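You operate a simulated robot arm through the tools that you are given. There is no shell and no other tool.

Carry out the task below with a simulated two-armed robot. There is one attempt and no reset: what you move stays moved.

TASK
Press the blue finished cap's raised spout home and put it back.
Fine: use the lever press, and push its slide back in.

The check looks at the end state, three seconds after you hand in, the way a careful person would. Anything else that was tipped, shoved, dropped, spilled or broken makes it a failure. Lids that push on must go on centred and level and be pressed home; caps that screw on are set level and turned clockwise until they are tight.

THE ROBOT
Two 7-joint arms with fingered hands on one trunk that stands fixed in place. Base frame: the origin is at the foot of the trunk, x ahead of it, y to its left, z up; the work surface is at about z = 0.86. Units: m, rad, N and s.
The left shoulder is at [0.05, 0.214, 0.869], the right one opposite. With the tool pointing down near the work surface each hand reaches from about 0.36 to 0.88 m from the base axis, measured 20 degrees to its own side. Payload 3 kg a hand.
The tool frame of a hand sits at the grasp point between the pads (the TCP): z along the fingers, y along the line on which they close. The tips reach 0.026 m beyond it. The gripper opens to 0.132 m; its body begins 0.073 m behind the TCP. The gripper is a hand of 3 fingers: y runs from the thumb to the fingers, the wrist lies at [0, 0, -0.229] in the tool frame.
Orientation is told as [roll, pitch, yaw] about the base's x, y, z axes, in that order, counted from this pose: with the fingers straight down and closing along the base's y, the tool's x points along the base's -x, its y along +y and its z along -z.

THE INTERFACE
- The arms move only by the tool move_arm. It takes "left_moves", "right_moves" or both (then of equal length, played together; a hand with none holds still); each is one flat list of numbers, 6 for each row, row after row: the shift along the base's x, y, z in units of 30 mm (1.0 is 30 mm), then the turn, a rotation vector about the base's x, y, z in units of 5 degrees (1.0 is 5 degrees). In form: [x, y, z, wx, wy, wz, x, y, z, wx, wy, wz, ...]. A call has 1 to 20 rows; each row shifts and turns the commanded pose from where the row before left it. A call with a number of a shift or a turn outside -1 to 1 is refused whole. Each row takes 0.2 s and may step no farther than 0.05 m and 0.15 rad from the row before; otherwise, the whole call is refused. A pose out of reach is approached as far as the arm can. The call stops where the force on the tool passes 40 N (or 10 N more than at its start, if that is more) or the arm is blocked; 0.2 s more then pass. In this call time passes only in rows, and 0.2 s behind the last. It gives the time, the measured TCP pose, the force on the tool (base axes), the opening and the grip force at its end, in the units of the frame above (readings bear some noise), with the torque about the TCP (base axes, N m) and any sound that the robot's microphone picked up, and new pictures: "pictures" is both (left out), scene, wrist or none (wrist: the cameras of the hands that moved).
- Cameras (640 x 400 px; columns grow to the right, rows downward): "scene" is now at [0.0298, -0.0388, 1.5052]; the picture's right is [-0.43, -0.90, 0.00], its down [-0.54, 0.26, -0.80] and it looks along [0.72, -0.34, -0.60] (base axes); focal length 360 px, centre (320, 200). "left" rides on the left gripper at [-0.062, 0.003, -0.092] in its tool frame; the picture's right is [-0.05, -1.00, 0.00], its down [0.83, -0.04, -0.56] and it looks along [0.55, -0.03, 0.83] (tool axes); focal length 230 px, centre (320, 200). "right" rides on the right gripper at [0.061, 0.003, -0.092] in its tool frame; the picture's right is [-0.05, 1.00, 0.00], its down [-0.83, -0.04, -0.56] and it looks along [-0.55, -0.03, 0.83] (tool axes); focal length 230 px, centre (320, 200). There is no depth. A picture from a camera that has moved, and an enlarged one, comes with that camera's place and axes in the base frame and with its lens.
- curl_fingers(finger1, finger2, thumb_bend, hand): sets how far each is bent, from 0 (flat) to 100 (curled in); at 30 the hand is open as for a grip, at 70 the pads meet at the TCP. One left out holds its place. A second passes; each finger stops where it meets its share of the squeeze, and holds until it gets a number again. It is the only way to open and close the hand. It gives what a move gives, with no picture; readings hold the bend of each and the force on the fingers (four entries, about 0 where the hand has none), thumb and palm.
- head_to(pan, tilt): turns the head with the scene camera to pan (to the left, within 1.501 rad either way) and tilt (down, from -0.506 to 1.204), counted from straight ahead of the robot. It gives what a move gives, and a new picture of the scene camera.
- enlarge(camera, box): a new picture of the part [left, top, right, bottom] of that camera's present view, enlarged. The clock stands still meanwhile.
- sign_off(): hands the job in; it is judged then, once.

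Nothing tells you positions but the pictures and the camera data. Unless the task says otherwise, let go and move clear before handing in.

The tools are called after "Call:" by a JSON object that holds its "name" and its "arguments". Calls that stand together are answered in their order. move_arm: Moves the arms, as the interface text tells. Its arguments: {"type":"object","properties":{"left_moves":{"type":"array","items":{"type":"number"}},"right_moves":{"type":"array","items":{"type":"number"}},"pictures":{"type":"string","enum":["both","scene","wrist","none"]}},"required":[]} The other tools are called the same way: curl_fingers (finger1, finger2, thumb_bend, hand) moves the fingers one by one; head_to (pan, tilt) turns the head that bears the scene camera; enlarge (camera, box) takes an enlarged picture of a part of a camera's view; sign_off () hands the job in.

At the start:

```text
time: 0.0
left_tool_pos: [0.4351, 0.0359, 1.2159]
left_ee_rot: [0.0, 0.0, -0.368]
left_force: [-0.1, 0.0, 0.2]
left_ft_torque: [-0.01, 0.01, 0.0]
left_finger_gap: 0.1321
left_grip_force: 0.1
left_shape: jaw
left_bend: [30.0, 30.0, 30.0]
left_finger forces: [0.0, 0.0, 0.0, 0.1, 0.0, 0.0]
right_tool_pos: [0.3519, -0.4002, 1.2149]
right_ee_rot: [0.001, 0.002, -0.368]
right_force: [0.1, -0.7, -0.3]
right_ft_torque: [0.02, 0.03, 0.01]
right_finger_gap: 0.132
right_grip_force: 0.1
right_shape: jaw
right_bend: [30.0, 30.0, 30.0]
right_finger forces: [0.1, 0.0, 0.1, 0.0, 0.0, 0.1]
head pan, tilt (commanded): [-0.445, 0.648]
```

scene: 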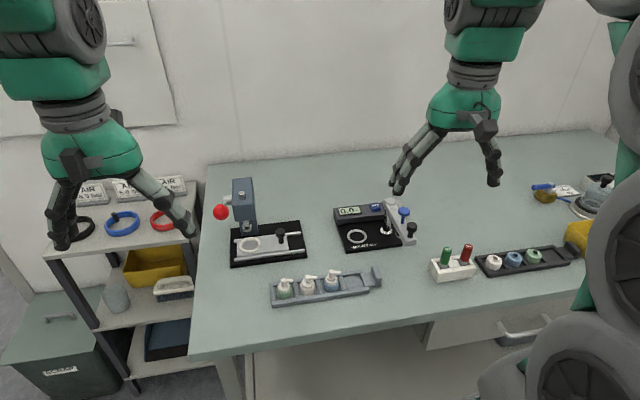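
right: 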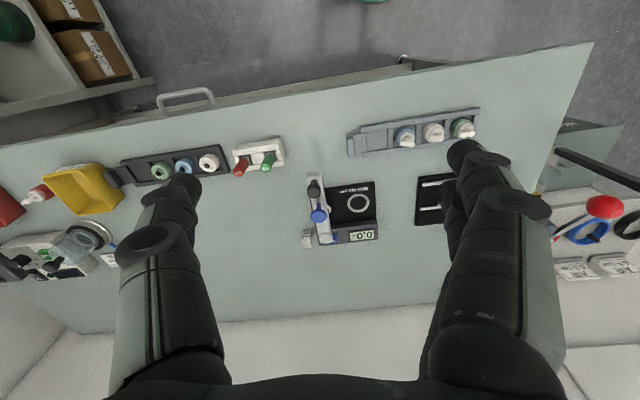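
left: 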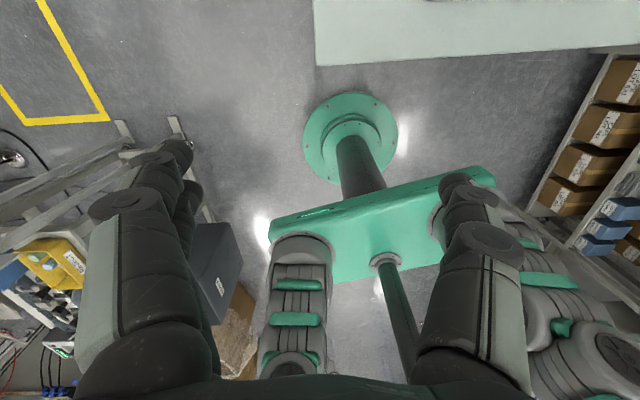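

I see a bench with a lever press (red ball knob), a gauge with a toggle, a grey tray with three spouted caps (green, white, blue) and a black tray with three other caps. I'll look closer at the press and trays before moving.

Call:
{"name": "enlarge", "arguments": {"camera": "scene", "box": [200, 160, 320, 280]}}

Call:
{"name": "enlarge", "arguments": {"camera": "scene", "box": [260, 250, 400, 320]}}

Call:
{"name": "enlarge", "arguments": {"camera": "scene", "box": [420, 220, 600, 300]}}

Call:
{"name": "enlarge", "arguments": {"camera": "scene", "box": [320, 180, 440, 260]}}

```text
3.33 times, centred on (260, 220) of scene
camera zoom: at [0.0298, -0.0388, 1.5052], right [-0.43, -0.9, 0.0], down [-0.54, 0.26, -0.8], along [0.72, -0.34, -0.6], focal length 1201 px, centre (520, 133)
```

zoom: 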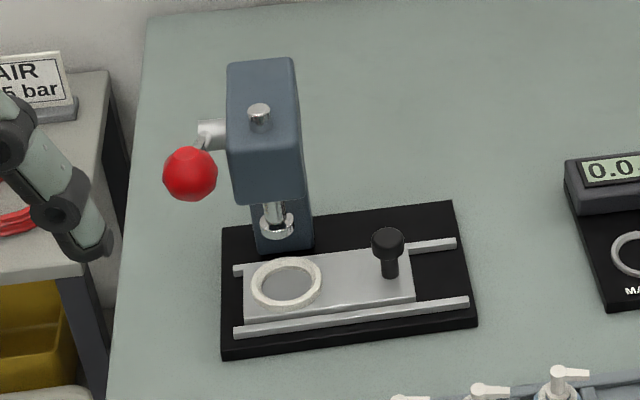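

```text
4.57 times, centred on (330, 285) of scene
camera zoom: at [0.0298, -0.0388, 1.5052], right [-0.43, -0.9, 0.0], down [-0.54, 0.26, -0.8], along [0.72, -0.34, -0.6], focal length 1648 px, centre (274, -189)
```

zoom: 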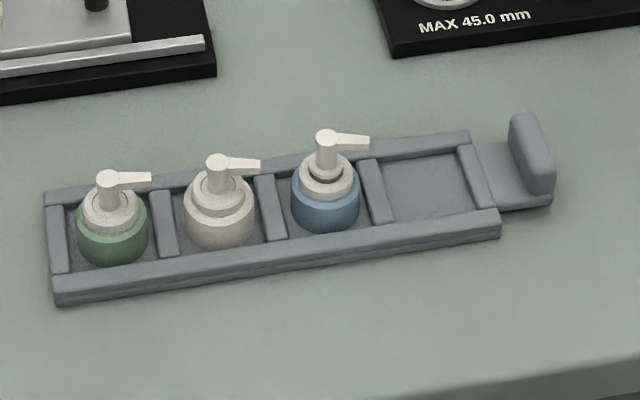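

```text
3.56 times, centred on (510, 260) of scene
camera zoom: at [0.0298, -0.0388, 1.5052], right [-0.43, -0.9, 0.0], down [-0.54, 0.26, -0.8], along [0.72, -0.34, -0.6], focal length 1281 px, centre (-356, -13)
```

zoom: 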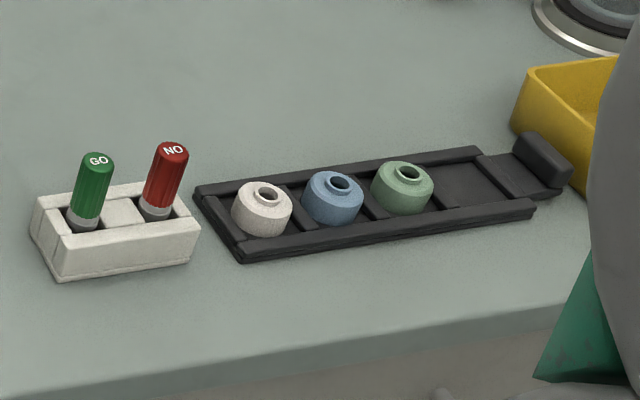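

```text
5.00 times, centred on (380, 220) of scene
camera zoom: at [0.0298, -0.0388, 1.5052], right [-0.43, -0.9, 0.0], down [-0.54, 0.26, -0.8], along [0.72, -0.34, -0.6], focal length 1802 px, centre (20, 100)
```

zoom: 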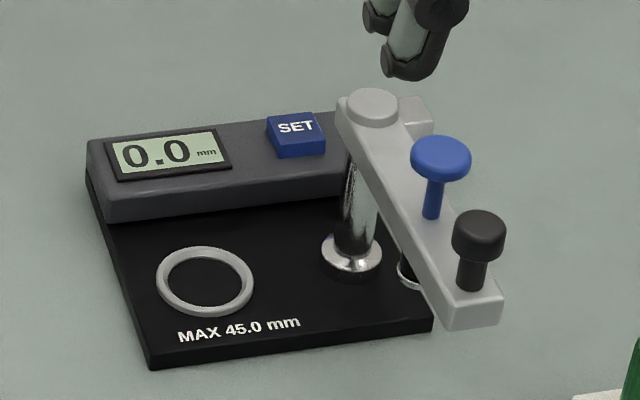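

The blue spouted cap in the grey tray sits with its spout a little higher than its neighbours, and the press slide is now in, under the ram. I'll zoom further on the press lever, ram, nest and the cap, and also on the hand itself.

Call:
{"name": "enlarge", "arguments": {"camera": "scene", "box": [208, 172, 272, 212]}}

Call:
{"name": "enlarge", "arguments": {"camera": "scene", "box": [228, 212, 308, 262]}}

Call:
{"name": "enlarge", "arguments": {"camera": "scene", "box": [307, 262, 355, 302]}}

Call:
{"name": "enlarge", "arguments": {"camera": "scene", "box": [380, 70, 510, 200]}}

```text
10.00 times, centred on (240, 192) of scene
camera zoom: at [0.0298, -0.0388, 1.5052], right [-0.43, -0.9, 0.0], down [-0.54, 0.26, -0.8], along [0.72, -0.34, -0.6], focal length 3604 px, centre (1120, 280)
```

zoom: 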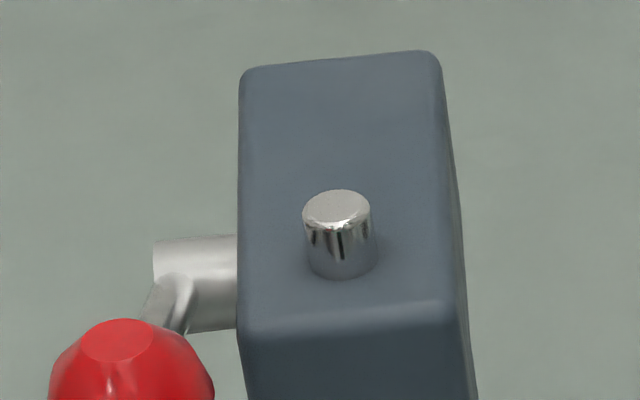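

```text
8.00 times, centred on (268, 237) of scene
camera zoom: at [0.0298, -0.0388, 1.5052], right [-0.43, -0.9, 0.0], down [-0.54, 0.26, -0.8], along [0.72, -0.34, -0.6], focal length 2883 px, centre (736, -96)
```

zoom: 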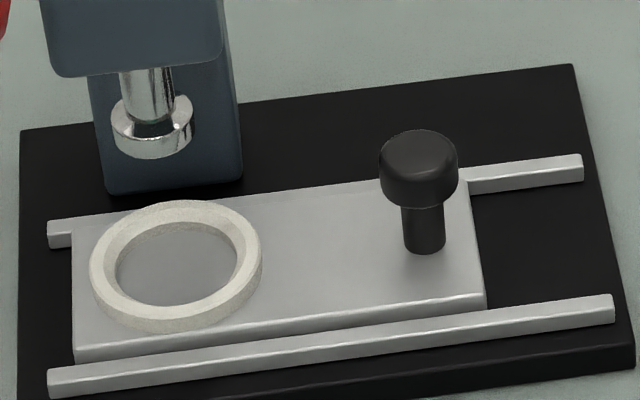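

```text
10.00 times, centred on (331, 282) of scene
camera zoom: at [0.0298, -0.0388, 1.5052], right [-0.43, -0.9, 0.0], down [-0.54, 0.26, -0.8], along [0.72, -0.34, -0.6], focal length 3604 px, centre (210, -620)
```

zoom: 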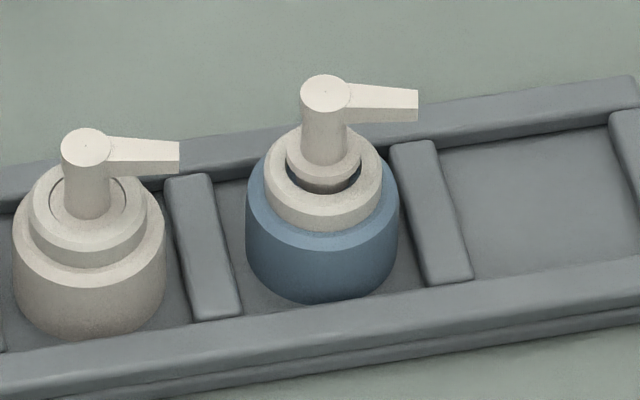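

```text
3.08 times, centred on (445, 135) of scene
camera zoom: at [0.0298, -0.0388, 1.5052], right [-0.43, -0.9, 0.0], down [-0.54, 0.26, -0.8], along [0.72, -0.34, -0.6], focal length 1109 px, centre (-65, 400)
```

zoom: 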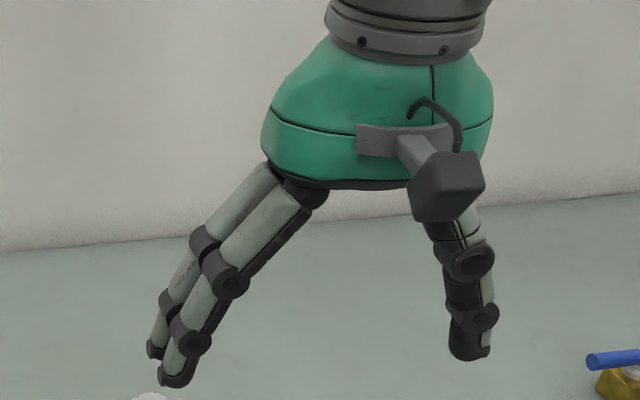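

The nest ring sits under the ram, so the slide has to be pulled out to load it. The lever is on the press's left side. The blue cap is about (0.49, -0.29) and the press and tray are yawed by about -0.26 rad. I'll turn the right hand so that it closes across the tray, with its camera on the right side, while moving above the blue cap.

Call:
{"name": "move_arm", "arguments": {"right_moves": [0.232, 0.19, -0.1, 0, 0, 0.962, 0.232, 0.19, -0.1, 0, 0, 0.962, 0.232, 0.19, -0.1, 0, 0, 0.962, 0.232, 0.19, -0.1, 0, 0, 0.962, 0.232, 0.19, -0.1, 0, 0, 0.962, 0.232, 0.19, -0.1, 0, 0, 0.962, 0.232, 0.19, -0.1, 0, 0, 0.962, 0.232, 0.19, -0.1, 0, 0, 0.962, 0.232, 0.19, -0.1, 0, 0, 0.962, 0.232, 0.19, -0.1, 0, 0, 0.962, 0.232, 0.19, -0.1, 0, 0, 0.962, 0.232, 0.19, -0.1, 0, 0, 0.962, 0.232, 0.19, -0.1, 0, 0, 0.962, 0.232, 0.19, -0.1, 0, 0, 0.962, 0.232, 0.19, -0.1, 0, 0, 0.962, 0.232, 0.19, -0.1, 0, 0, 0.962, 0.232, 0.19, -0.1, 0, 0, 0.962, 0.232, 0.19, -0.1, 0, 0, 0.962, 0.232, 0.19, -0.1, 0, 0, 0.962, 0.232, 0.19, -0.1, 0, 0, 0.962], "pictures": "both"}}

```text
time: 4.2
left_tool_pos: [0.4356, 0.0356, 1.2137]
left_ee_rot: [0.0, -0.001, -0.368]
left_force: [-0.4, 0.3, 0.0]
left_ft_torque: [0.01, -0.01, 0.01]
left_finger_gap: 0.1318
left_grip_force: 0.2
left_shape: jaw
left_bend: [30.0, 30.0, 30.0]
left_finger forces: [0.0, 0.0, 0.0, 0.1, 0.0, 0.1]
right_tool_pos: [0.4932, -0.2882, 1.1549]
right_ee_rot: [0.0, -0.001, 1.311]
right_force: [-0.5, -0.3, 0.4]
right_ft_torque: [-0.01, 0.01, 0.01]
right_finger_gap: 0.1317
right_grip_force: 0.1
right_shape: jaw
right_bend: [30.0, 30.0, 30.0]
right_finger forces: [0.1, 0.1, 0.1, 0.0, 0.0, 0.0]
head pan, tilt (commanded): [-0.445, 0.648]
camera scene: at [0.0298, -0.0388, 1.5052], right [-0.43, -0.9, 0.0], down [-0.54, 0.26, -0.8], along [0.72, -0.34, -0.6], focal length 360 px, centre (320, 200)
camera right: at [0.4745, -0.345, 1.2468], right [-0.95, 0.31, 0.0], down [0.25, 0.79, 0.56], along [0.17, 0.53, -0.83], focal length 230 px, centre (320, 200)
```

scene: 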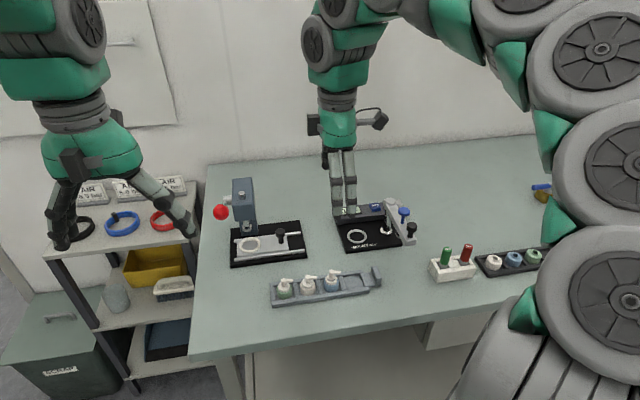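
right: 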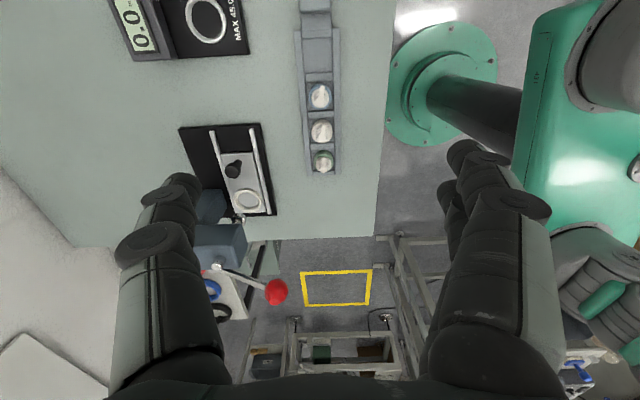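

The right camera now shows the lever from another angle; it reaches from the pivot toward the robot. I'll enlarge it for triangulation.

Call:
{"name": "enlarge", "arguments": {"camera": "right", "box": [170, 110, 330, 310]}}

Call:
{"name": "enlarge", "arguments": {"camera": "right", "box": [280, 20, 380, 180]}}

Call:
{"name": "enlarge", "arguments": {"camera": "scene", "box": [290, 80, 410, 230]}}

```text
2.00 times, centred on (250, 210) of right
camera zoom: at [0.4745, -0.345, 1.2468], right [-0.95, 0.31, 0.0], down [0.25, 0.79, 0.56], along [0.17, 0.53, -0.83], focal length 460 px, centre (460, 180)
```

zoom: 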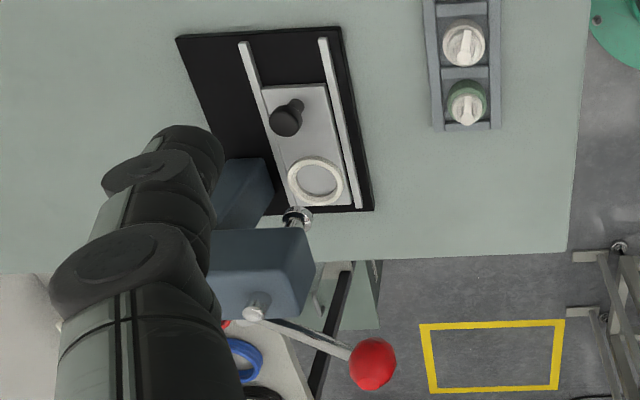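

```text
2.50 times, centred on (330, 100) of right
camera zoom: at [0.4745, -0.345, 1.2468], right [-0.95, 0.31, 0.0], down [0.25, 0.79, 0.56], along [0.17, 0.53, -0.83], focal length 575 px, centre (295, 450)
```

zoom: 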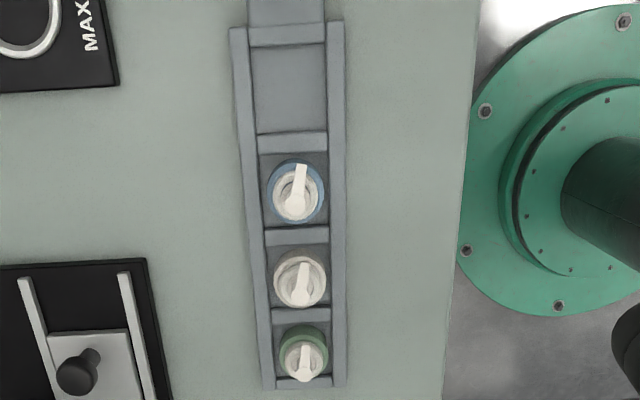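

```text
2.67 times, centred on (350, 155) of scene
camera zoom: at [0.0298, -0.0388, 1.5052], right [-0.43, -0.9, 0.0], down [-0.54, 0.26, -0.8], along [0.72, -0.34, -0.6], focal length 961 px, centre (240, 320)
```

zoom: 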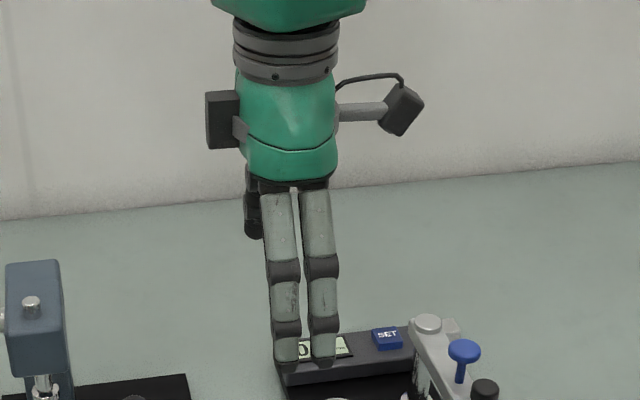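

Triangulated: knob top ≈ (0.657, -0.232, 0.919), ram axis ≈ (0.677, -0.158), ring top ≈ 0.885, lever ball ≈ (0.616, -0.101, 1.056). I'll bring the right hand above the slide knob, leaning its top a little to the right so it clears the press head.

Call:
{"name": "move_arm", "arguments": {"right_moves": [0.543, 0.179, -0.417, 0.193, -0.051, 0, 0.543, 0.179, -0.417, 0.193, -0.051, 0, 0.543, 0.179, -0.417, 0.193, -0.051, 0, 0.543, 0.179, -0.417, 0.193, -0.051, 0, 0.543, 0.179, -0.417, 0.193, -0.051, 0, 0.543, 0.179, -0.417, 0.193, -0.051, 0, 0.543, 0.179, -0.417, 0.193, -0.051, 0, 0.543, 0.179, -0.417, 0.193, -0.051, 0, 0.543, 0.179, -0.417, 0.193, -0.051, 0, 0.543, 0.179, -0.417, 0.193, -0.051, 0], "pictures": "both"}}

```text
time: 6.4
left_tool_pos: [0.4359, 0.0351, 1.2152]
left_ee_rot: [-0.001, 0.001, -0.367]
left_force: [0.6, 0.3, 0.5]
left_ft_torque: [-0.01, 0.02, -0.03]
left_finger_gap: 0.1318
left_grip_force: 0.1
left_shape: jaw
left_bend: [30.0, 30.0, 30.0]
left_finger forces: [0.0, 0.1, 0.0, 0.1, 0.0, 0.1]
right_tool_pos: [0.654, -0.2319, 1.0308]
right_ee_rot: [-0.002, -0.178, 1.31]
right_force: [-0.2, 1.0, 0.6]
right_ft_torque: [0.01, 0.04, -0.02]
right_finger_gap: 0.1319
right_grip_force: 0.1
right_shape: jaw
right_bend: [30.0, 30.0, 30.0]
right_finger forces: [0.1, 0.0, 0.0, 0.1, 0.1, 0.0]
head pan, tilt (commanded): [-0.445, 0.648]
camera scene: at [0.0298, -0.0388, 1.5052], right [-0.43, -0.9, 0.0], down [-0.54, 0.26, -0.8], along [0.72, -0.34, -0.6], focal length 360 px, centre (320, 200)
camera right: at [0.6329, -0.3039, 1.1111], right [-0.95, 0.31, 0.01], down [0.23, 0.69, 0.69], along [0.21, 0.66, -0.72], focal length 230 px, centre (320, 200)
```

scene: 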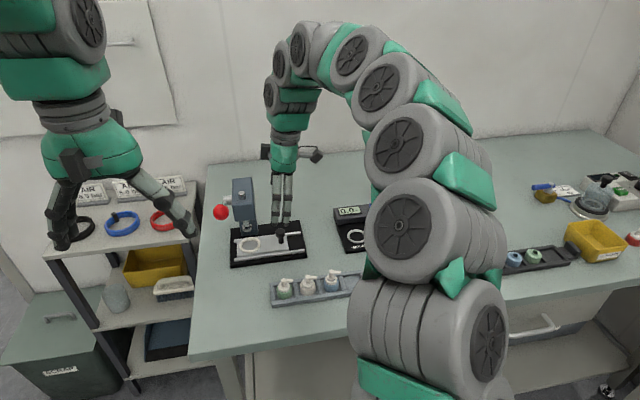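
right: 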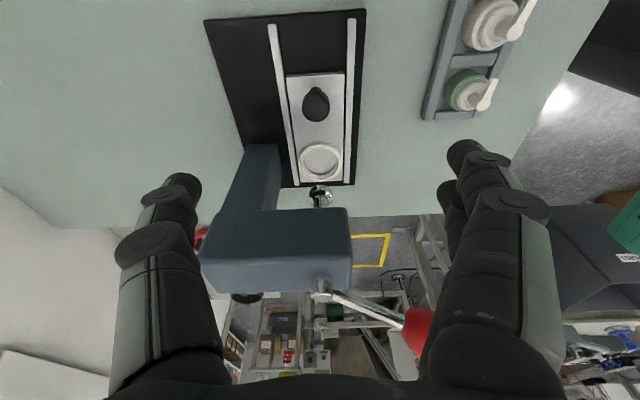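

The hand is above the slide knob, aligned within a few millimetres. I'll lower it around the knob.

Call:
{"name": "move_arm", "arguments": {"right_moves": [0.025, -0.038, -0.99, 0, 0, 0, 0.025, -0.038, -0.99, 0, 0, 0, 0.025, -0.038, -0.99, 0, 0, 0, 0.025, -0.038, -0.99, 0, 0, 0], "pictures": "both"}}

```text
time: 7.4
left_tool_pos: [0.4353, 0.0355, 1.2142]
left_ee_rot: [-0.001, 0.0, -0.368]
left_force: [-0.2, -0.5, 0.1]
left_ft_torque: [0.0, 0.0, -0.01]
left_finger_gap: 0.132
left_grip_force: 0.1
left_shape: jaw
left_bend: [30.0, 30.0, 30.0]
left_finger forces: [0.1, 0.0, 0.1, 0.0, 0.0, 0.0]
right_tool_pos: [0.6573, -0.2367, 0.9093]
right_ee_rot: [0.0, -0.175, 1.31]
right_force: [0.4, 0.7, -0.1]
right_ft_torque: [0.05, 0.0, -0.01]
right_finger_gap: 0.132
right_grip_force: 0.0
right_shape: jaw
right_bend: [30.0, 30.0, 30.0]
right_finger forces: [0.0, 0.0, 0.0, 0.0, 0.1, 0.0]
head pan, tilt (commanded): [-0.445, 0.648]
camera scene: at [0.0298, -0.0388, 1.5052], right [-0.43, -0.9, 0.0], down [-0.54, 0.26, -0.8], along [0.72, -0.34, -0.6], focal length 360 px, centre (320, 200)
camera right: at [0.635, -0.3092, 0.9907], right [-0.95, 0.31, 0.01], down [0.23, 0.69, 0.69], along [0.21, 0.66, -0.72], focal length 230 px, centre (320, 200)
```

scene: 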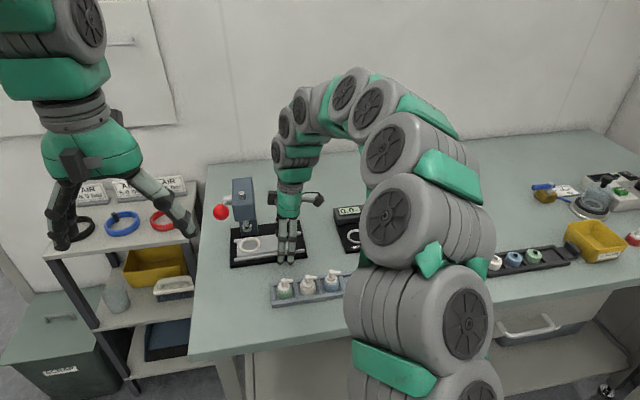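
right: 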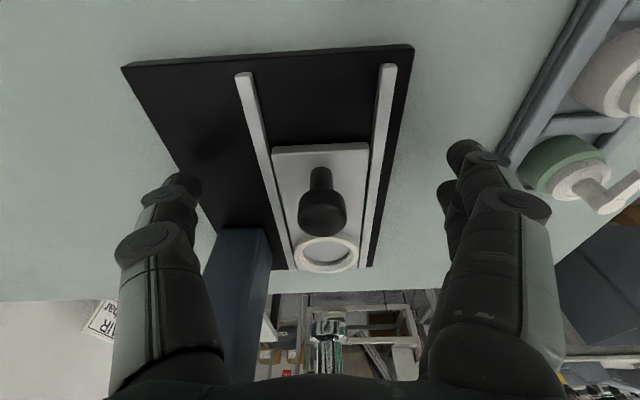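

The knob is centred between the fingers. I'll close on it.

Call:
{"name": "curl_fingers", "arguments": {"hand": "right", "finger1": 68, "finger2": 68, "thumb_bend": 68}}

Call:
{"name": "enlarge", "arguments": {"camera": "right", "box": [160, 50, 480, 300]}}

Call:
{"name": "enlarge", "arguments": {"camera": "scene", "box": [220, 170, 320, 270]}}

```text
time: 8.4
left_tool_pos: [0.4347, 0.0359, 1.2139]
left_ee_rot: [-0.001, -0.001, -0.369]
left_force: [-0.4, -1.2, 0.6]
left_ft_torque: [-0.02, 0.03, -0.02]
left_finger_gap: 0.132
left_grip_force: 0.1
left_shape: jaw
left_bend: [30.0, 30.0, 30.0]
left_finger forces: [0.1, 0.0, 0.1, 0.0, 0.0, 0.1]
right_tool_pos: [0.6572, -0.2362, 0.9116]
right_ee_rot: [-0.002, -0.176, 1.311]
right_force: [-4.4, 0.1, 19.9]
right_ft_torque: [0.19, 0.77, 0.09]
right_finger_gap: 0.051
right_grip_force: 27.1
right_shape: fingers
right_bend: [56.0, 59.0, 61.0]
right_finger forces: [25.7, 15.2, 0.0, 0.0, 13.2, 0.0]
head pan, tilt (commanded): [-0.445, 0.648]
```

```text
1.60 times, centred on (320, 175) of right
camera zoom: at [0.6348, -0.3091, 0.9914], right [-0.95, 0.31, 0.01], down [0.23, 0.69, 0.69], along [0.21, 0.66, -0.72], focal length 368 px, centre (320, 240)
```

zoom: 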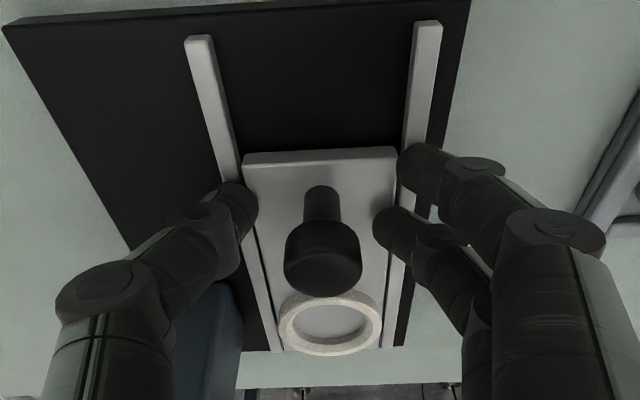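

```text
4.00 times, centred on (270, 220) of scene
camera zoom: at [0.0295, -0.0387, 1.5052], right [-0.43, -0.9, 0.0], down [-0.54, 0.26, -0.8], along [0.72, -0.34, -0.6], focal length 1442 px, centre (520, 120)
```

zoom: 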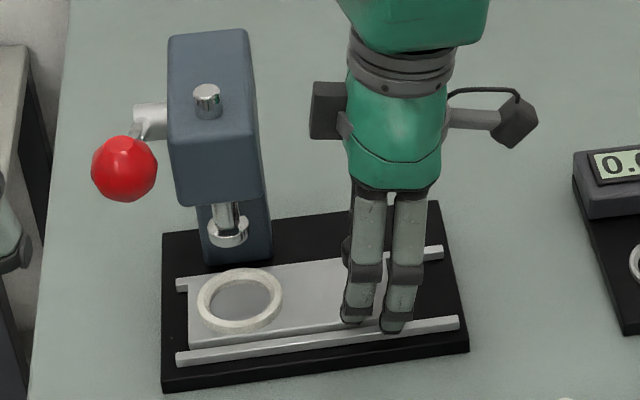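

The fingertips touched down on the rails before reaching the knob (about 20 N upward). I'll open slightly, raise 15 mm and close again.

Call:
{"name": "curl_fingers", "arguments": {"hand": "right", "finger1": 45, "finger2": 45, "thumb_bend": 45}}

Call:
{"name": "move_arm", "arguments": {"right_moves": [0, 0, 0.55, 0, 0, 0], "pictures": "none"}}

Call:
{"name": "curl_fingers", "arguments": {"hand": "right", "finger1": 64, "finger2": 64, "thumb_bend": 64}}

Call:
{"name": "enlarge", "arguments": {"camera": "right", "box": [160, 50, 480, 300]}}

Call:
{"name": "enlarge", "arguments": {"camera": "scene", "box": [220, 170, 320, 270]}}

```text
time: 9.4
left_tool_pos: [0.4342, 0.0363, 1.2155]
left_ee_rot: [0.001, -0.001, -0.368]
left_force: [-0.2, -0.1, -0.1]
left_ft_torque: [-0.02, -0.01, 0.04]
left_finger_gap: 0.132
left_grip_force: 0.1
left_shape: jaw
left_bend: [30.0, 30.0, 30.0]
left_finger forces: [0.0, 0.0, 0.0, 0.1, 0.0, 0.0]
right_tool_pos: [0.6568, -0.2376, 0.9107]
right_ee_rot: [-0.001, -0.175, 1.31]
right_force: [5.4, -1.8, 20.3]
right_ft_torque: [0.03, 0.59, 0.03]
right_finger_gap: 0.0706
right_grip_force: 10.3
right_shape: fingers
right_bend: [57.0, 45.0, 45.0]
right_finger forces: [20.7, 0.0, 0.0, 0.0, 0.0, 0.1]
head pan, tilt (commanded): [-0.445, 0.648]
```

```text
time: 9.8
left_tool_pos: [0.4344, 0.0343, 1.2143]
left_ee_rot: [-0.001, 0.0, -0.369]
left_force: [0.0, -0.9, -0.5]
left_ft_torque: [0.0, -0.01, 0.02]
left_finger_gap: 0.1319
left_grip_force: 0.0
left_shape: jaw
left_bend: [30.0, 30.0, 30.0]
left_finger forces: [0.1, 0.0, 0.1, 0.1, 0.0, 0.0]
right_tool_pos: [0.6564, -0.2374, 0.926]
right_ee_rot: [0.0, -0.176, 1.311]
right_force: [1.0, 0.2, 0.2]
right_ft_torque: [-0.03, 0.0, -0.02]
right_finger_gap: 0.0841
right_grip_force: 0.1
right_shape: fingers
right_bend: [45.0, 45.0, 45.0]
right_finger forces: [0.0, 0.0, 0.0, 0.0, 0.1, 0.0]
head pan, tilt (commanded): [-0.445, 0.648]
```

```text
time: 10.8
left_tool_pos: [0.4345, 0.0352, 1.2142]
left_ee_rot: [-0.001, 0.0, -0.369]
left_force: [-0.2, -0.3, -0.7]
left_ft_torque: [0.0, -0.03, -0.03]
left_finger_gap: 0.1319
left_grip_force: 0.1
left_shape: jaw
left_bend: [30.0, 30.0, 30.0]
left_finger forces: [0.0, 0.1, 0.0, 0.1, 0.0, 0.0]
right_tool_pos: [0.6578, -0.2368, 0.9265]
right_ee_rot: [0.001, -0.175, 1.311]
right_force: [1.5, 0.0, 0.0]
right_ft_torque: [-0.02, 0.01, -0.01]
right_finger_gap: 0.0238
right_grip_force: 0.7
right_shape: fingers
right_bend: [64.0, 64.0, 64.0]
right_finger forces: [0.1, 0.1, 0.0, 0.0, 0.6, 0.1]
head pan, tilt (commanded): [-0.445, 0.648]
```

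```text
1.60 times, centred on (320, 175) of right
camera zoom: at [0.6352, -0.3086, 1.0074], right [-0.95, 0.31, 0.01], down [0.23, 0.69, 0.69], along [0.21, 0.66, -0.72], focal length 368 px, centre (320, 240)
```

zoom: 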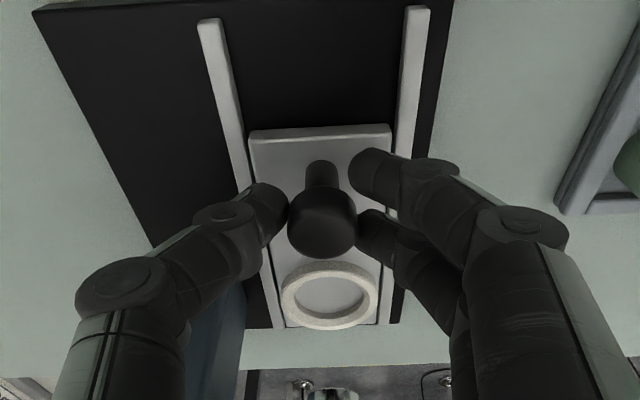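

```text
4.00 times, centred on (270, 220) of scene
camera zoom: at [0.0298, -0.0388, 1.5052], right [-0.43, -0.9, 0.0], down [-0.54, 0.26, -0.8], along [0.72, -0.34, -0.6], focal length 1442 px, centre (520, 120)
```

zoom: 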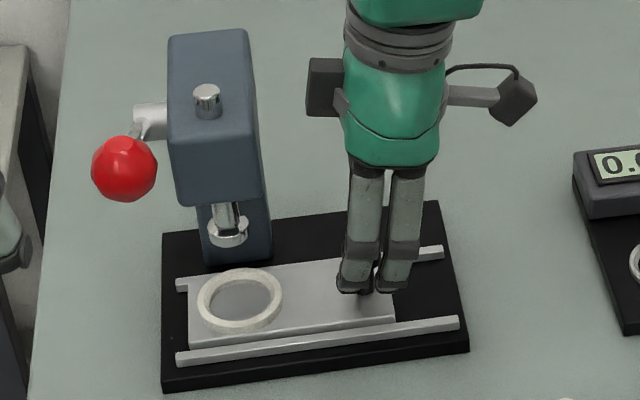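

The fingers are now around the knob and clear of the rails. I'll close firmly.

Call:
{"name": "curl_fingers", "arguments": {"hand": "right", "finger1": 70, "finger2": 70, "thumb_bend": 69}}

Call:
{"name": "enlarge", "arguments": {"camera": "right", "box": [160, 50, 480, 300]}}

```text
time: 11.8
left_tool_pos: [0.436, 0.036, 1.2144]
left_ee_rot: [0.0, 0.001, -0.368]
left_force: [0.0, -0.6, -0.6]
left_ft_torque: [-0.01, 0.0, 0.03]
left_finger_gap: 0.1319
left_grip_force: 0.0
left_shape: jaw
left_bend: [30.0, 30.0, 30.0]
left_finger forces: [0.1, 0.1, 0.0, 0.0, 0.0, 0.1]
right_tool_pos: [0.6565, -0.2357, 0.9264]
right_ee_rot: [-0.001, -0.175, 1.311]
right_force: [-0.3, 0.2, -3.0]
right_ft_torque: [-0.05, 0.01, -0.01]
right_finger_gap: 0.0177
right_grip_force: 5.6
right_shape: fingers
right_bend: [67.0, 65.0, 66.0]
right_finger forces: [2.1, 3.6, 0.0, 0.1, 5.4, 0.0]
head pan, tilt (commanded): [-0.445, 0.648]
```

```text
1.60 times, centred on (320, 175) of right
camera zoom: at [0.6352, -0.3086, 1.0074], right [-0.95, 0.31, 0.01], down [0.23, 0.69, 0.69], along [0.21, 0.66, -0.72], focal length 368 px, centre (320, 240)
```

zoom: 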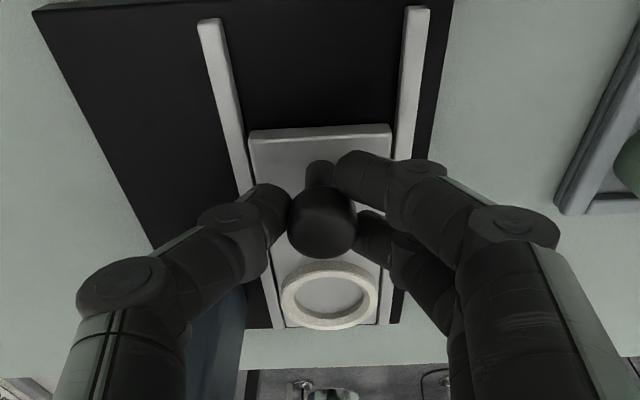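

Gripped gently on the knob. I'll pull the slide out to the right along its rails, in steps.

Call:
{"name": "move_arm", "arguments": {"right_moves": [-0.086, -0.322, 0, 0, 0, 0, -0.086, -0.322, 0, 0, 0, 0, -0.086, -0.322, 0, 0, 0, 0], "pictures": "both"}}

```text
time: 12.6
left_tool_pos: [0.435, 0.0356, 1.2141]
left_ee_rot: [0.001, 0.0, -0.369]
left_force: [0.7, -0.1, -0.6]
left_ft_torque: [0.04, 0.03, -0.03]
left_finger_gap: 0.1321
left_grip_force: 0.0
left_shape: jaw
left_bend: [30.0, 30.0, 30.0]
left_finger forces: [0.1, 0.0, 0.1, 0.1, 0.0, 0.0]
right_tool_pos: [0.6506, -0.2654, 0.9275]
right_ee_rot: [0.0, -0.175, 1.312]
right_force: [-2.9, 0.6, -5.9]
right_ft_torque: [0.02, 0.05, 0.02]
right_finger_gap: 0.0175
right_grip_force: 6.0
right_shape: fingers
right_bend: [67.0, 65.0, 67.0]
right_finger forces: [2.9, 4.4, 0.1, 0.0, 4.6, 0.0]
head pan, tilt (commanded): [-0.445, 0.648]
camera scene: at [0.0298, -0.0388, 1.5052], right [-0.43, -0.9, 0.0], down [-0.54, 0.26, -0.8], along [0.72, -0.34, -0.6], focal length 360 px, centre (320, 200)
camera right: at [0.6282, -0.3382, 1.0078], right [-0.95, 0.31, 0.01], down [0.23, 0.69, 0.69], along [0.21, 0.66, -0.72], focal length 230 px, centre (320, 200)
```

scene: 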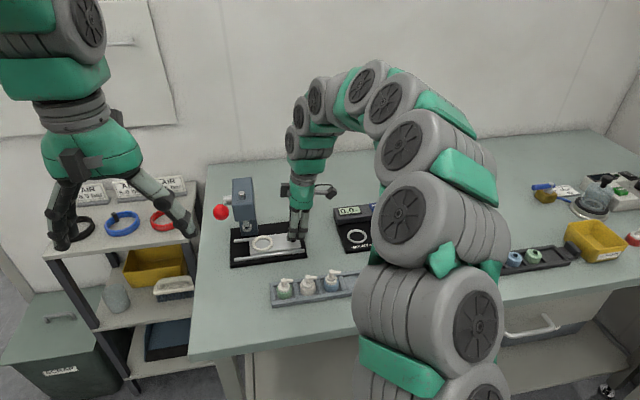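
right: 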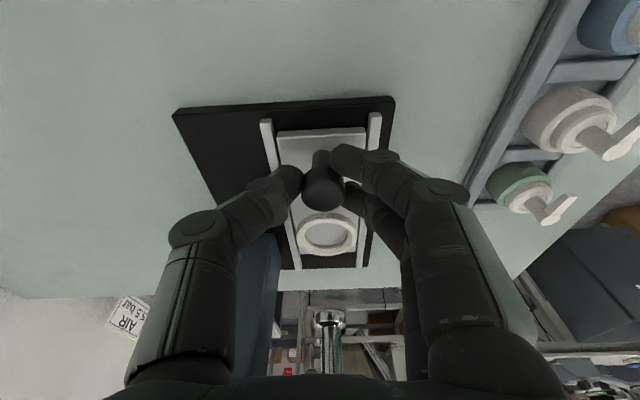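

The slide follows the knob. I'll keep pulling, watching the force for its end stop.

Call:
{"name": "move_arm", "arguments": {"right_moves": [-0.086, -0.322, 0, 0, 0, 0, -0.086, -0.322, 0, 0, 0, 0, -0.086, -0.322, 0, 0, 0, 0], "pictures": "both"}}

Call:
{"name": "enlarge", "arguments": {"camera": "scene", "box": [220, 170, 340, 270]}}

```text
time: 13.4
left_tool_pos: [0.4352, 0.0358, 1.2147]
left_ee_rot: [0.001, 0.001, -0.368]
left_force: [0.3, -0.1, 1.1]
left_ft_torque: [0.01, 0.02, -0.02]
left_finger_gap: 0.1315
left_grip_force: 0.1
left_shape: jaw
left_bend: [30.0, 30.0, 30.0]
left_finger forces: [0.0, 0.1, 0.1, 0.1, 0.0, 0.0]
right_tool_pos: [0.6427, -0.2942, 0.9288]
right_ee_rot: [0.001, -0.175, 1.311]
right_force: [-2.0, 1.1, -7.2]
right_ft_torque: [-0.01, 0.04, 0.03]
right_finger_gap: 0.0173
right_grip_force: 5.2
right_shape: fingers
right_bend: [67.0, 64.0, 67.0]
right_finger forces: [2.8, 4.3, 0.0, 0.0, 4.1, 0.0]
head pan, tilt (commanded): [-0.445, 0.648]
camera scene: at [0.0299, -0.0389, 1.5052], right [-0.43, -0.9, 0.0], down [-0.54, 0.26, -0.8], along [0.72, -0.34, -0.6], focal length 360 px, centre (320, 200)
camera right: at [0.621, -0.3666, 1.0089], right [-0.95, 0.31, 0.01], down [0.23, 0.69, 0.69], along [0.21, 0.66, -0.72], focal length 230 px, centre (320, 200)
```

scene: 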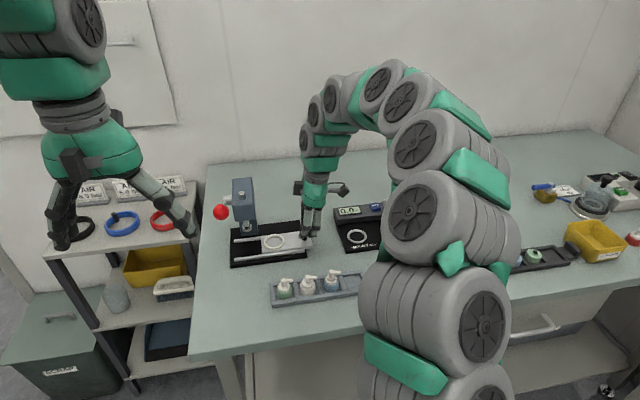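
right: 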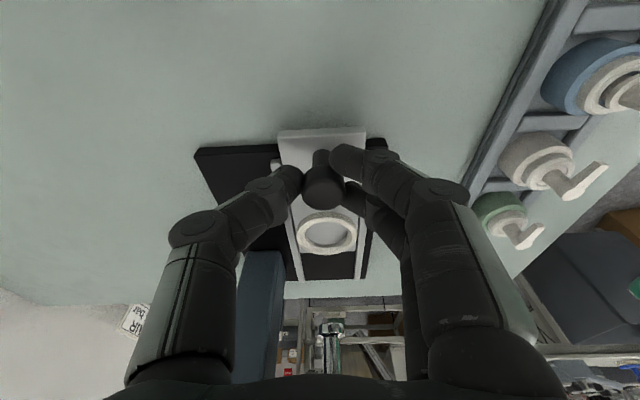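

```text
4.00 times, centred on (280, 220) of scene
camera zoom: at [0.0299, -0.0389, 1.5052], right [-0.43, -0.9, 0.0], down [-0.54, 0.26, -0.8], along [0.72, -0.34, -0.6], focal length 1442 px, centre (480, 120)
```

zoom: 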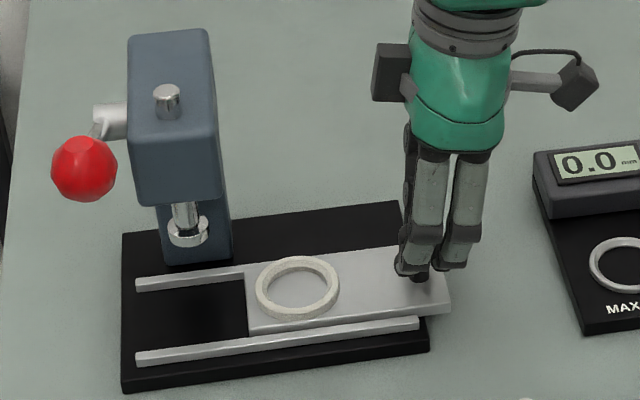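

Now about 60 mm out. A bit further, 10 mm at a time.

Call:
{"name": "move_arm", "arguments": {"right_moves": [-0.086, -0.322, 0, 0, 0, 0, -0.086, -0.322, -0.03, 0, 0, 0], "pictures": "none"}}

Call:
{"name": "enlarge", "arguments": {"camera": "scene", "box": [220, 170, 340, 270]}}

Call:
{"name": "enlarge", "arguments": {"camera": "right", "box": [160, 50, 480, 300]}}

```text
time: 14.0
left_tool_pos: [0.4334, 0.0365, 1.2146]
left_ee_rot: [0.001, 0.0, -0.369]
left_force: [0.1, 0.3, 0.3]
left_ft_torque: [-0.02, 0.04, 0.01]
left_finger_gap: 0.1318
left_grip_force: 0.1
left_shape: jaw
left_bend: [30.0, 30.0, 30.0]
left_finger forces: [0.0, 0.0, 0.0, 0.0, 0.0, 0.0]
right_tool_pos: [0.6384, -0.3143, 0.9269]
right_ee_rot: [-0.003, -0.175, 1.311]
right_force: [-4.7, -0.3, 3.8]
right_ft_torque: [0.01, 0.11, 0.03]
right_finger_gap: 0.0168
right_grip_force: 7.6
right_shape: fingers
right_bend: [67.0, 64.0, 67.0]
right_finger forces: [4.2, 5.7, 0.0, 0.0, 4.7, 0.1]
head pan, tilt (commanded): [-0.445, 0.648]
```

```text
4.00 times, centred on (280, 220) of scene
camera zoom: at [0.0297, -0.0388, 1.5052], right [-0.43, -0.9, 0.0], down [-0.54, 0.26, -0.8], along [0.72, -0.34, -0.6], focal length 1442 px, centre (480, 120)
```

zoom: 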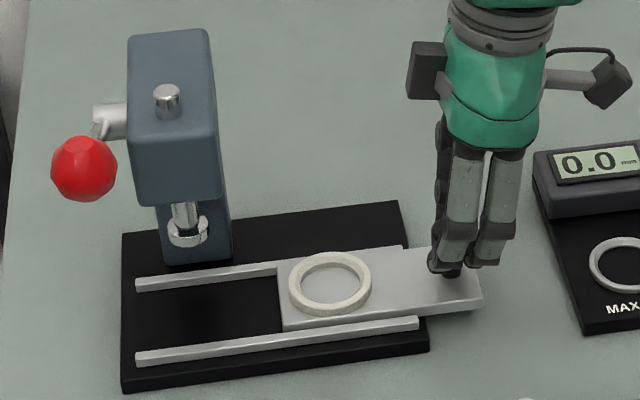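

```text
1.60 times, centred on (320, 175) of right
camera zoom: at [0.6163, -0.3863, 1.0073], right [-0.95, 0.31, 0.01], down [0.23, 0.69, 0.69], along [0.21, 0.66, -0.72], focal length 368 px, centre (320, 240)
```

zoom: 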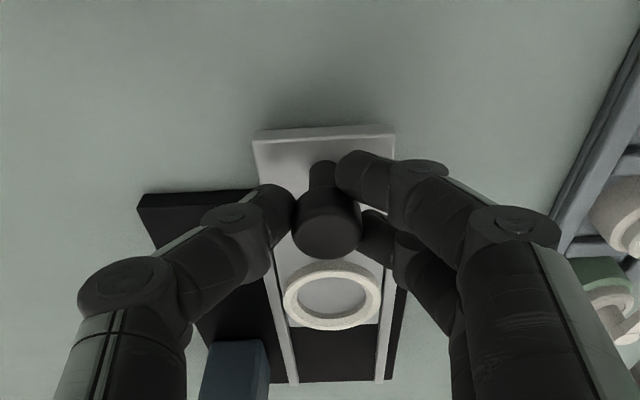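

The slide is out by about 80 mm and the nest is clear of the head. I'll let go of the knob and rise, straightening the hand.

Call:
{"name": "curl_fingers", "arguments": {"hand": "right", "finger1": 40, "finger2": 40, "thumb_bend": 40}}

Call:
{"name": "move_arm", "arguments": {"right_moves": [0, 0, 1, 0, 0, 0, 0, 0, 1, 0, 0, 0, 0, 0, 1, 0, 0, 0, 0, 0, 1, -0.483, 0.129, 0, 0, 0, 1, -0.483, 0.129, 0, 0, 0, 0, -0.483, 0.129, 0, 0, 0, 0, -0.483, 0.129, 0], "pictures": "both"}}

```text
time: 15.0
left_tool_pos: [0.4341, 0.0353, 1.2143]
left_ee_rot: [0.001, 0.001, -0.368]
left_force: [0.0, -0.3, -0.1]
left_ft_torque: [0.01, 0.02, 0.0]
left_finger_gap: 0.1318
left_grip_force: 0.1
left_shape: jaw
left_bend: [30.0, 30.0, 30.0]
left_finger forces: [0.0, 0.0, 0.1, 0.0, 0.1, 0.0]
right_tool_pos: [0.639, -0.314, 0.9262]
right_ee_rot: [0.0, -0.175, 1.311]
right_force: [0.0, 0.2, 0.0]
right_ft_torque: [-0.03, 0.01, -0.01]
right_finger_gap: 0.1011
right_grip_force: 0.0
right_shape: fingers
right_bend: [40.0, 40.0, 40.0]
right_finger forces: [0.1, 0.1, 0.1, 0.0, 0.0, 0.0]
head pan, tilt (commanded): [-0.445, 0.648]
```

```text
time: 16.6
left_tool_pos: [0.4341, 0.0349, 1.2136]
left_ee_rot: [0.0, 0.0, -0.369]
left_force: [0.7, 0.6, -0.2]
left_ft_torque: [0.0, 0.0, 0.01]
left_finger_gap: 0.1316
left_grip_force: 0.0
left_shape: jaw
left_bend: [30.0, 30.0, 30.0]
left_finger forces: [0.1, 0.0, 0.0, 0.0, 0.0, 0.0]
right_tool_pos: [0.6378, -0.3152, 1.0775]
right_ee_rot: [0.0, 0.001, 1.311]
right_force: [-0.3, 0.6, -0.1]
right_ft_torque: [0.01, 0.01, 0.02]
right_finger_gap: 0.1011
right_grip_force: 0.1
right_shape: fingers
right_bend: [40.0, 40.0, 40.0]
right_finger forces: [0.0, 0.0, 0.1, 0.0, 0.0, 0.1]
head pan, tilt (commanded): [-0.445, 0.648]
camera scene: at [0.0298, -0.0388, 1.5052], right [-0.43, -0.9, 0.0], down [-0.54, 0.26, -0.8], along [0.72, -0.34, -0.6], focal length 360 px, centre (320, 200)
camera right: at [0.619, -0.372, 1.1699], right [-0.95, 0.31, 0.0], down [0.26, 0.79, 0.55], along [0.17, 0.53, -0.83], focal length 230 px, centre (320, 200)
```

scene: 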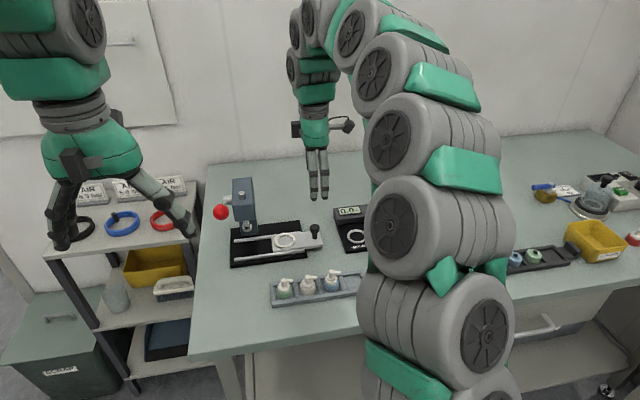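
right: 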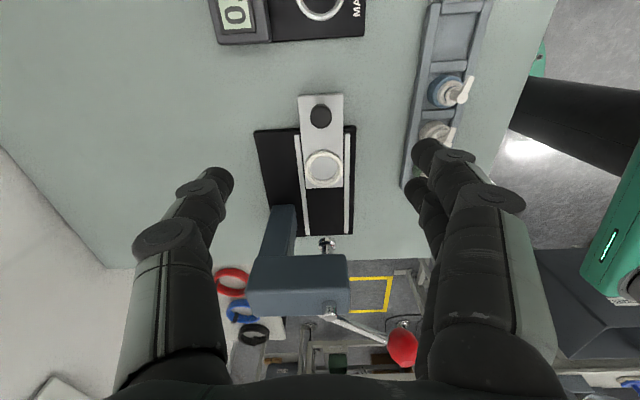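

The slide stays out with the nest clear of the head. I'll take close-ups to pin down the nest centre and the blue cap.

Call:
{"name": "enlarge", "arguments": {"camera": "right", "box": [272, 80, 372, 200]}}

Call:
{"name": "enlarge", "arguments": {"camera": "scene", "box": [252, 212, 332, 262]}}

Call:
{"name": "enlarge", "arguments": {"camera": "right", "box": [400, 50, 500, 150]}}

```text
3.33 times, centred on (322, 140) of right
camera zoom: at [0.619, -0.372, 1.1699], right [-0.95, 0.31, 0.0], down [0.26, 0.79, 0.55], along [0.17, 0.53, -0.83], focal length 767 px, centre (313, 400)
```

zoom: 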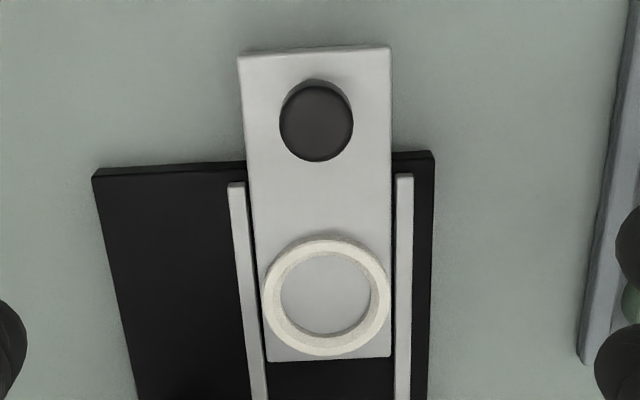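

```text
8.00 times, centred on (292, 237) of scene
camera zoom: at [0.0298, -0.0388, 1.5052], right [-0.43, -0.9, 0.0], down [-0.54, 0.26, -0.8], along [0.72, -0.34, -0.6], focal length 2883 px, centre (544, -96)
```

zoom: 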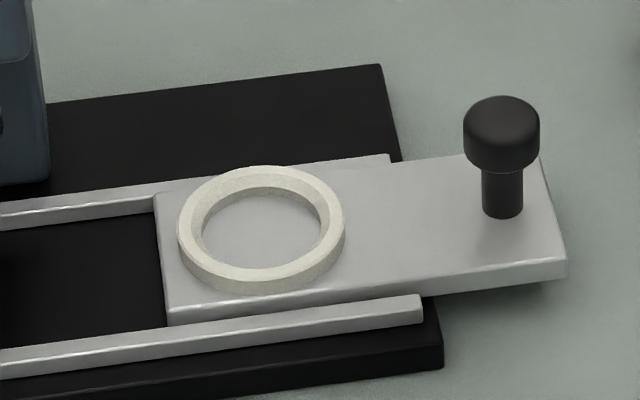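

```text
4.00 times, centred on (450, 100) of right
camera zoom: at [0.619, -0.372, 1.1699], right [-0.95, 0.31, 0.0], down [0.26, 0.79, 0.55], along [0.17, 0.53, -0.83], focal length 920 px, centre (-200, 600)
```

zoom: 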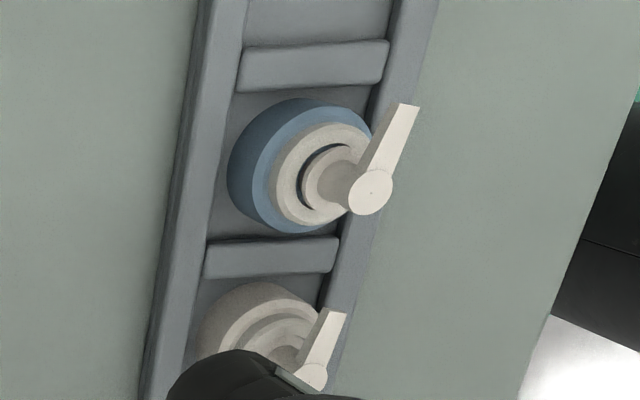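

Nest centre ≈ (0.656, -0.240, top 0.886); the blue cap's spout top ≈ (0.495, -0.288, 0.917). Next I move the hand above the blue cap for a close look.

Call:
{"name": "move_arm", "arguments": {"right_moves": [-0.952, 0.181, -0.317, 0, 0, 0, -0.952, 0.181, -0.317, 0, 0, 0, -0.952, 0.181, -0.317, 0, 0, 0, -0.952, 0.181, -0.317, 0, 0, 0, -0.952, 0.181, -0.317, 0, 0, 0], "pictures": "both"}}

Call:
{"name": "enlarge", "arguments": {"camera": "right", "box": [240, 50, 400, 200]}}

Call:
{"name": "enlarge", "arguments": {"camera": "scene", "box": [260, 220, 388, 300]}}

```text
time: 17.8
left_tool_pos: [0.4353, 0.0365, 1.2148]
left_ee_rot: [0.001, 0.0, -0.367]
left_force: [-0.1, -0.8, -0.1]
left_ft_torque: [-0.01, 0.01, -0.05]
left_finger_gap: 0.1318
left_grip_force: 0.0
left_shape: jaw
left_bend: [30.0, 30.0, 30.0]
left_finger forces: [0.0, 0.1, 0.1, 0.0, 0.1, 0.1]
right_tool_pos: [0.4957, -0.2868, 1.0296]
right_ee_rot: [-0.004, -0.001, 1.312]
right_force: [0.0, -0.9, -0.3]
right_ft_torque: [0.01, 0.0, 0.02]
right_finger_gap: 0.1011
right_grip_force: 0.0
right_shape: fingers
right_bend: [40.0, 40.0, 40.0]
right_finger forces: [0.0, 0.0, 0.0, 0.0, 0.0, 0.0]
head pan, tilt (commanded): [-0.445, 0.648]
camera scene: at [0.0298, -0.0388, 1.5052], right [-0.43, -0.9, 0.0], down [-0.54, 0.26, -0.8], along [0.72, -0.34, -0.6], focal length 360 px, centre (320, 200)
camera right: at [0.4784, -0.3443, 1.1222], right [-0.95, 0.31, 0.0], down [0.25, 0.79, 0.56], along [0.17, 0.53, -0.83], focal length 230 px, centre (320, 200)
```

scene: 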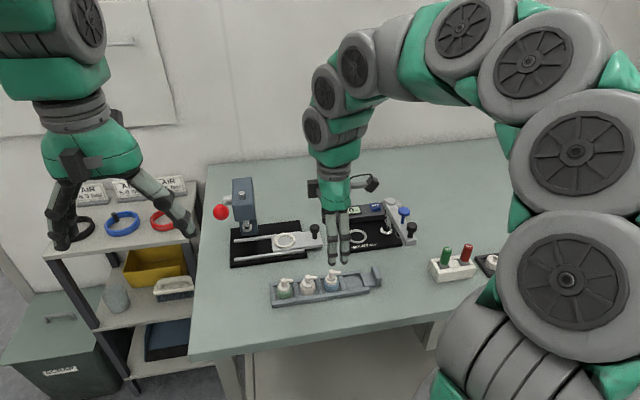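
right: 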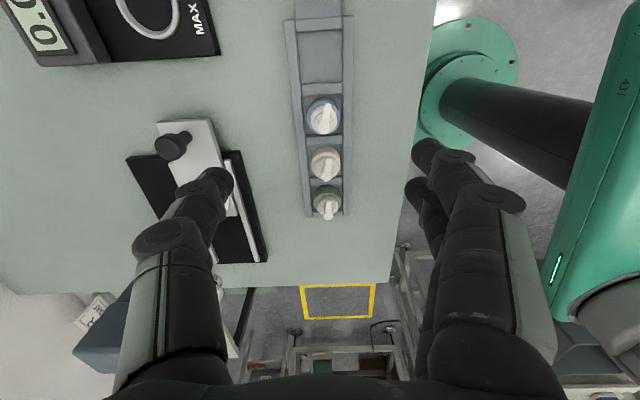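

```text
2.67 times, centred on (320, 125) of right
camera zoom: at [0.4784, -0.3443, 1.1222], right [-0.95, 0.31, 0.0], down [0.25, 0.79, 0.56], along [0.17, 0.53, -0.83], focal length 614 px, centre (320, 400)
```

zoom: 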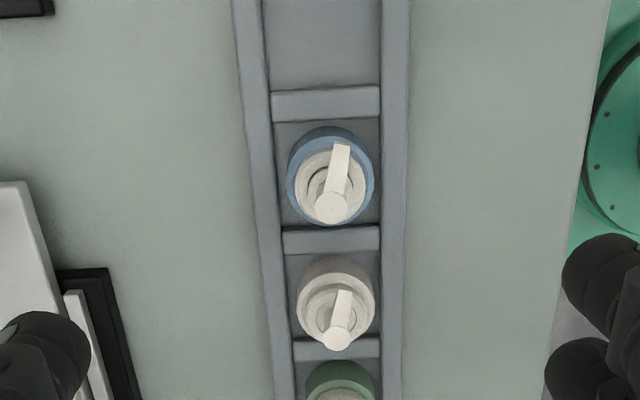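

```text
5.00 times, centred on (324, 260) of scene
camera zoom: at [0.0298, -0.0388, 1.5052], right [-0.43, -0.9, 0.0], down [-0.54, 0.26, -0.8], along [0.72, -0.34, -0.6], focal length 1802 px, centre (300, -100)
```

zoom: 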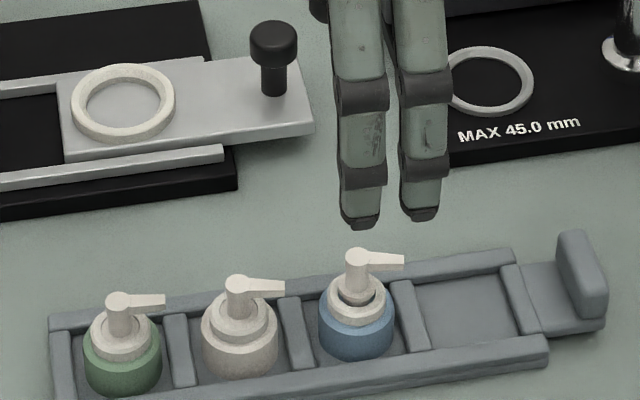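

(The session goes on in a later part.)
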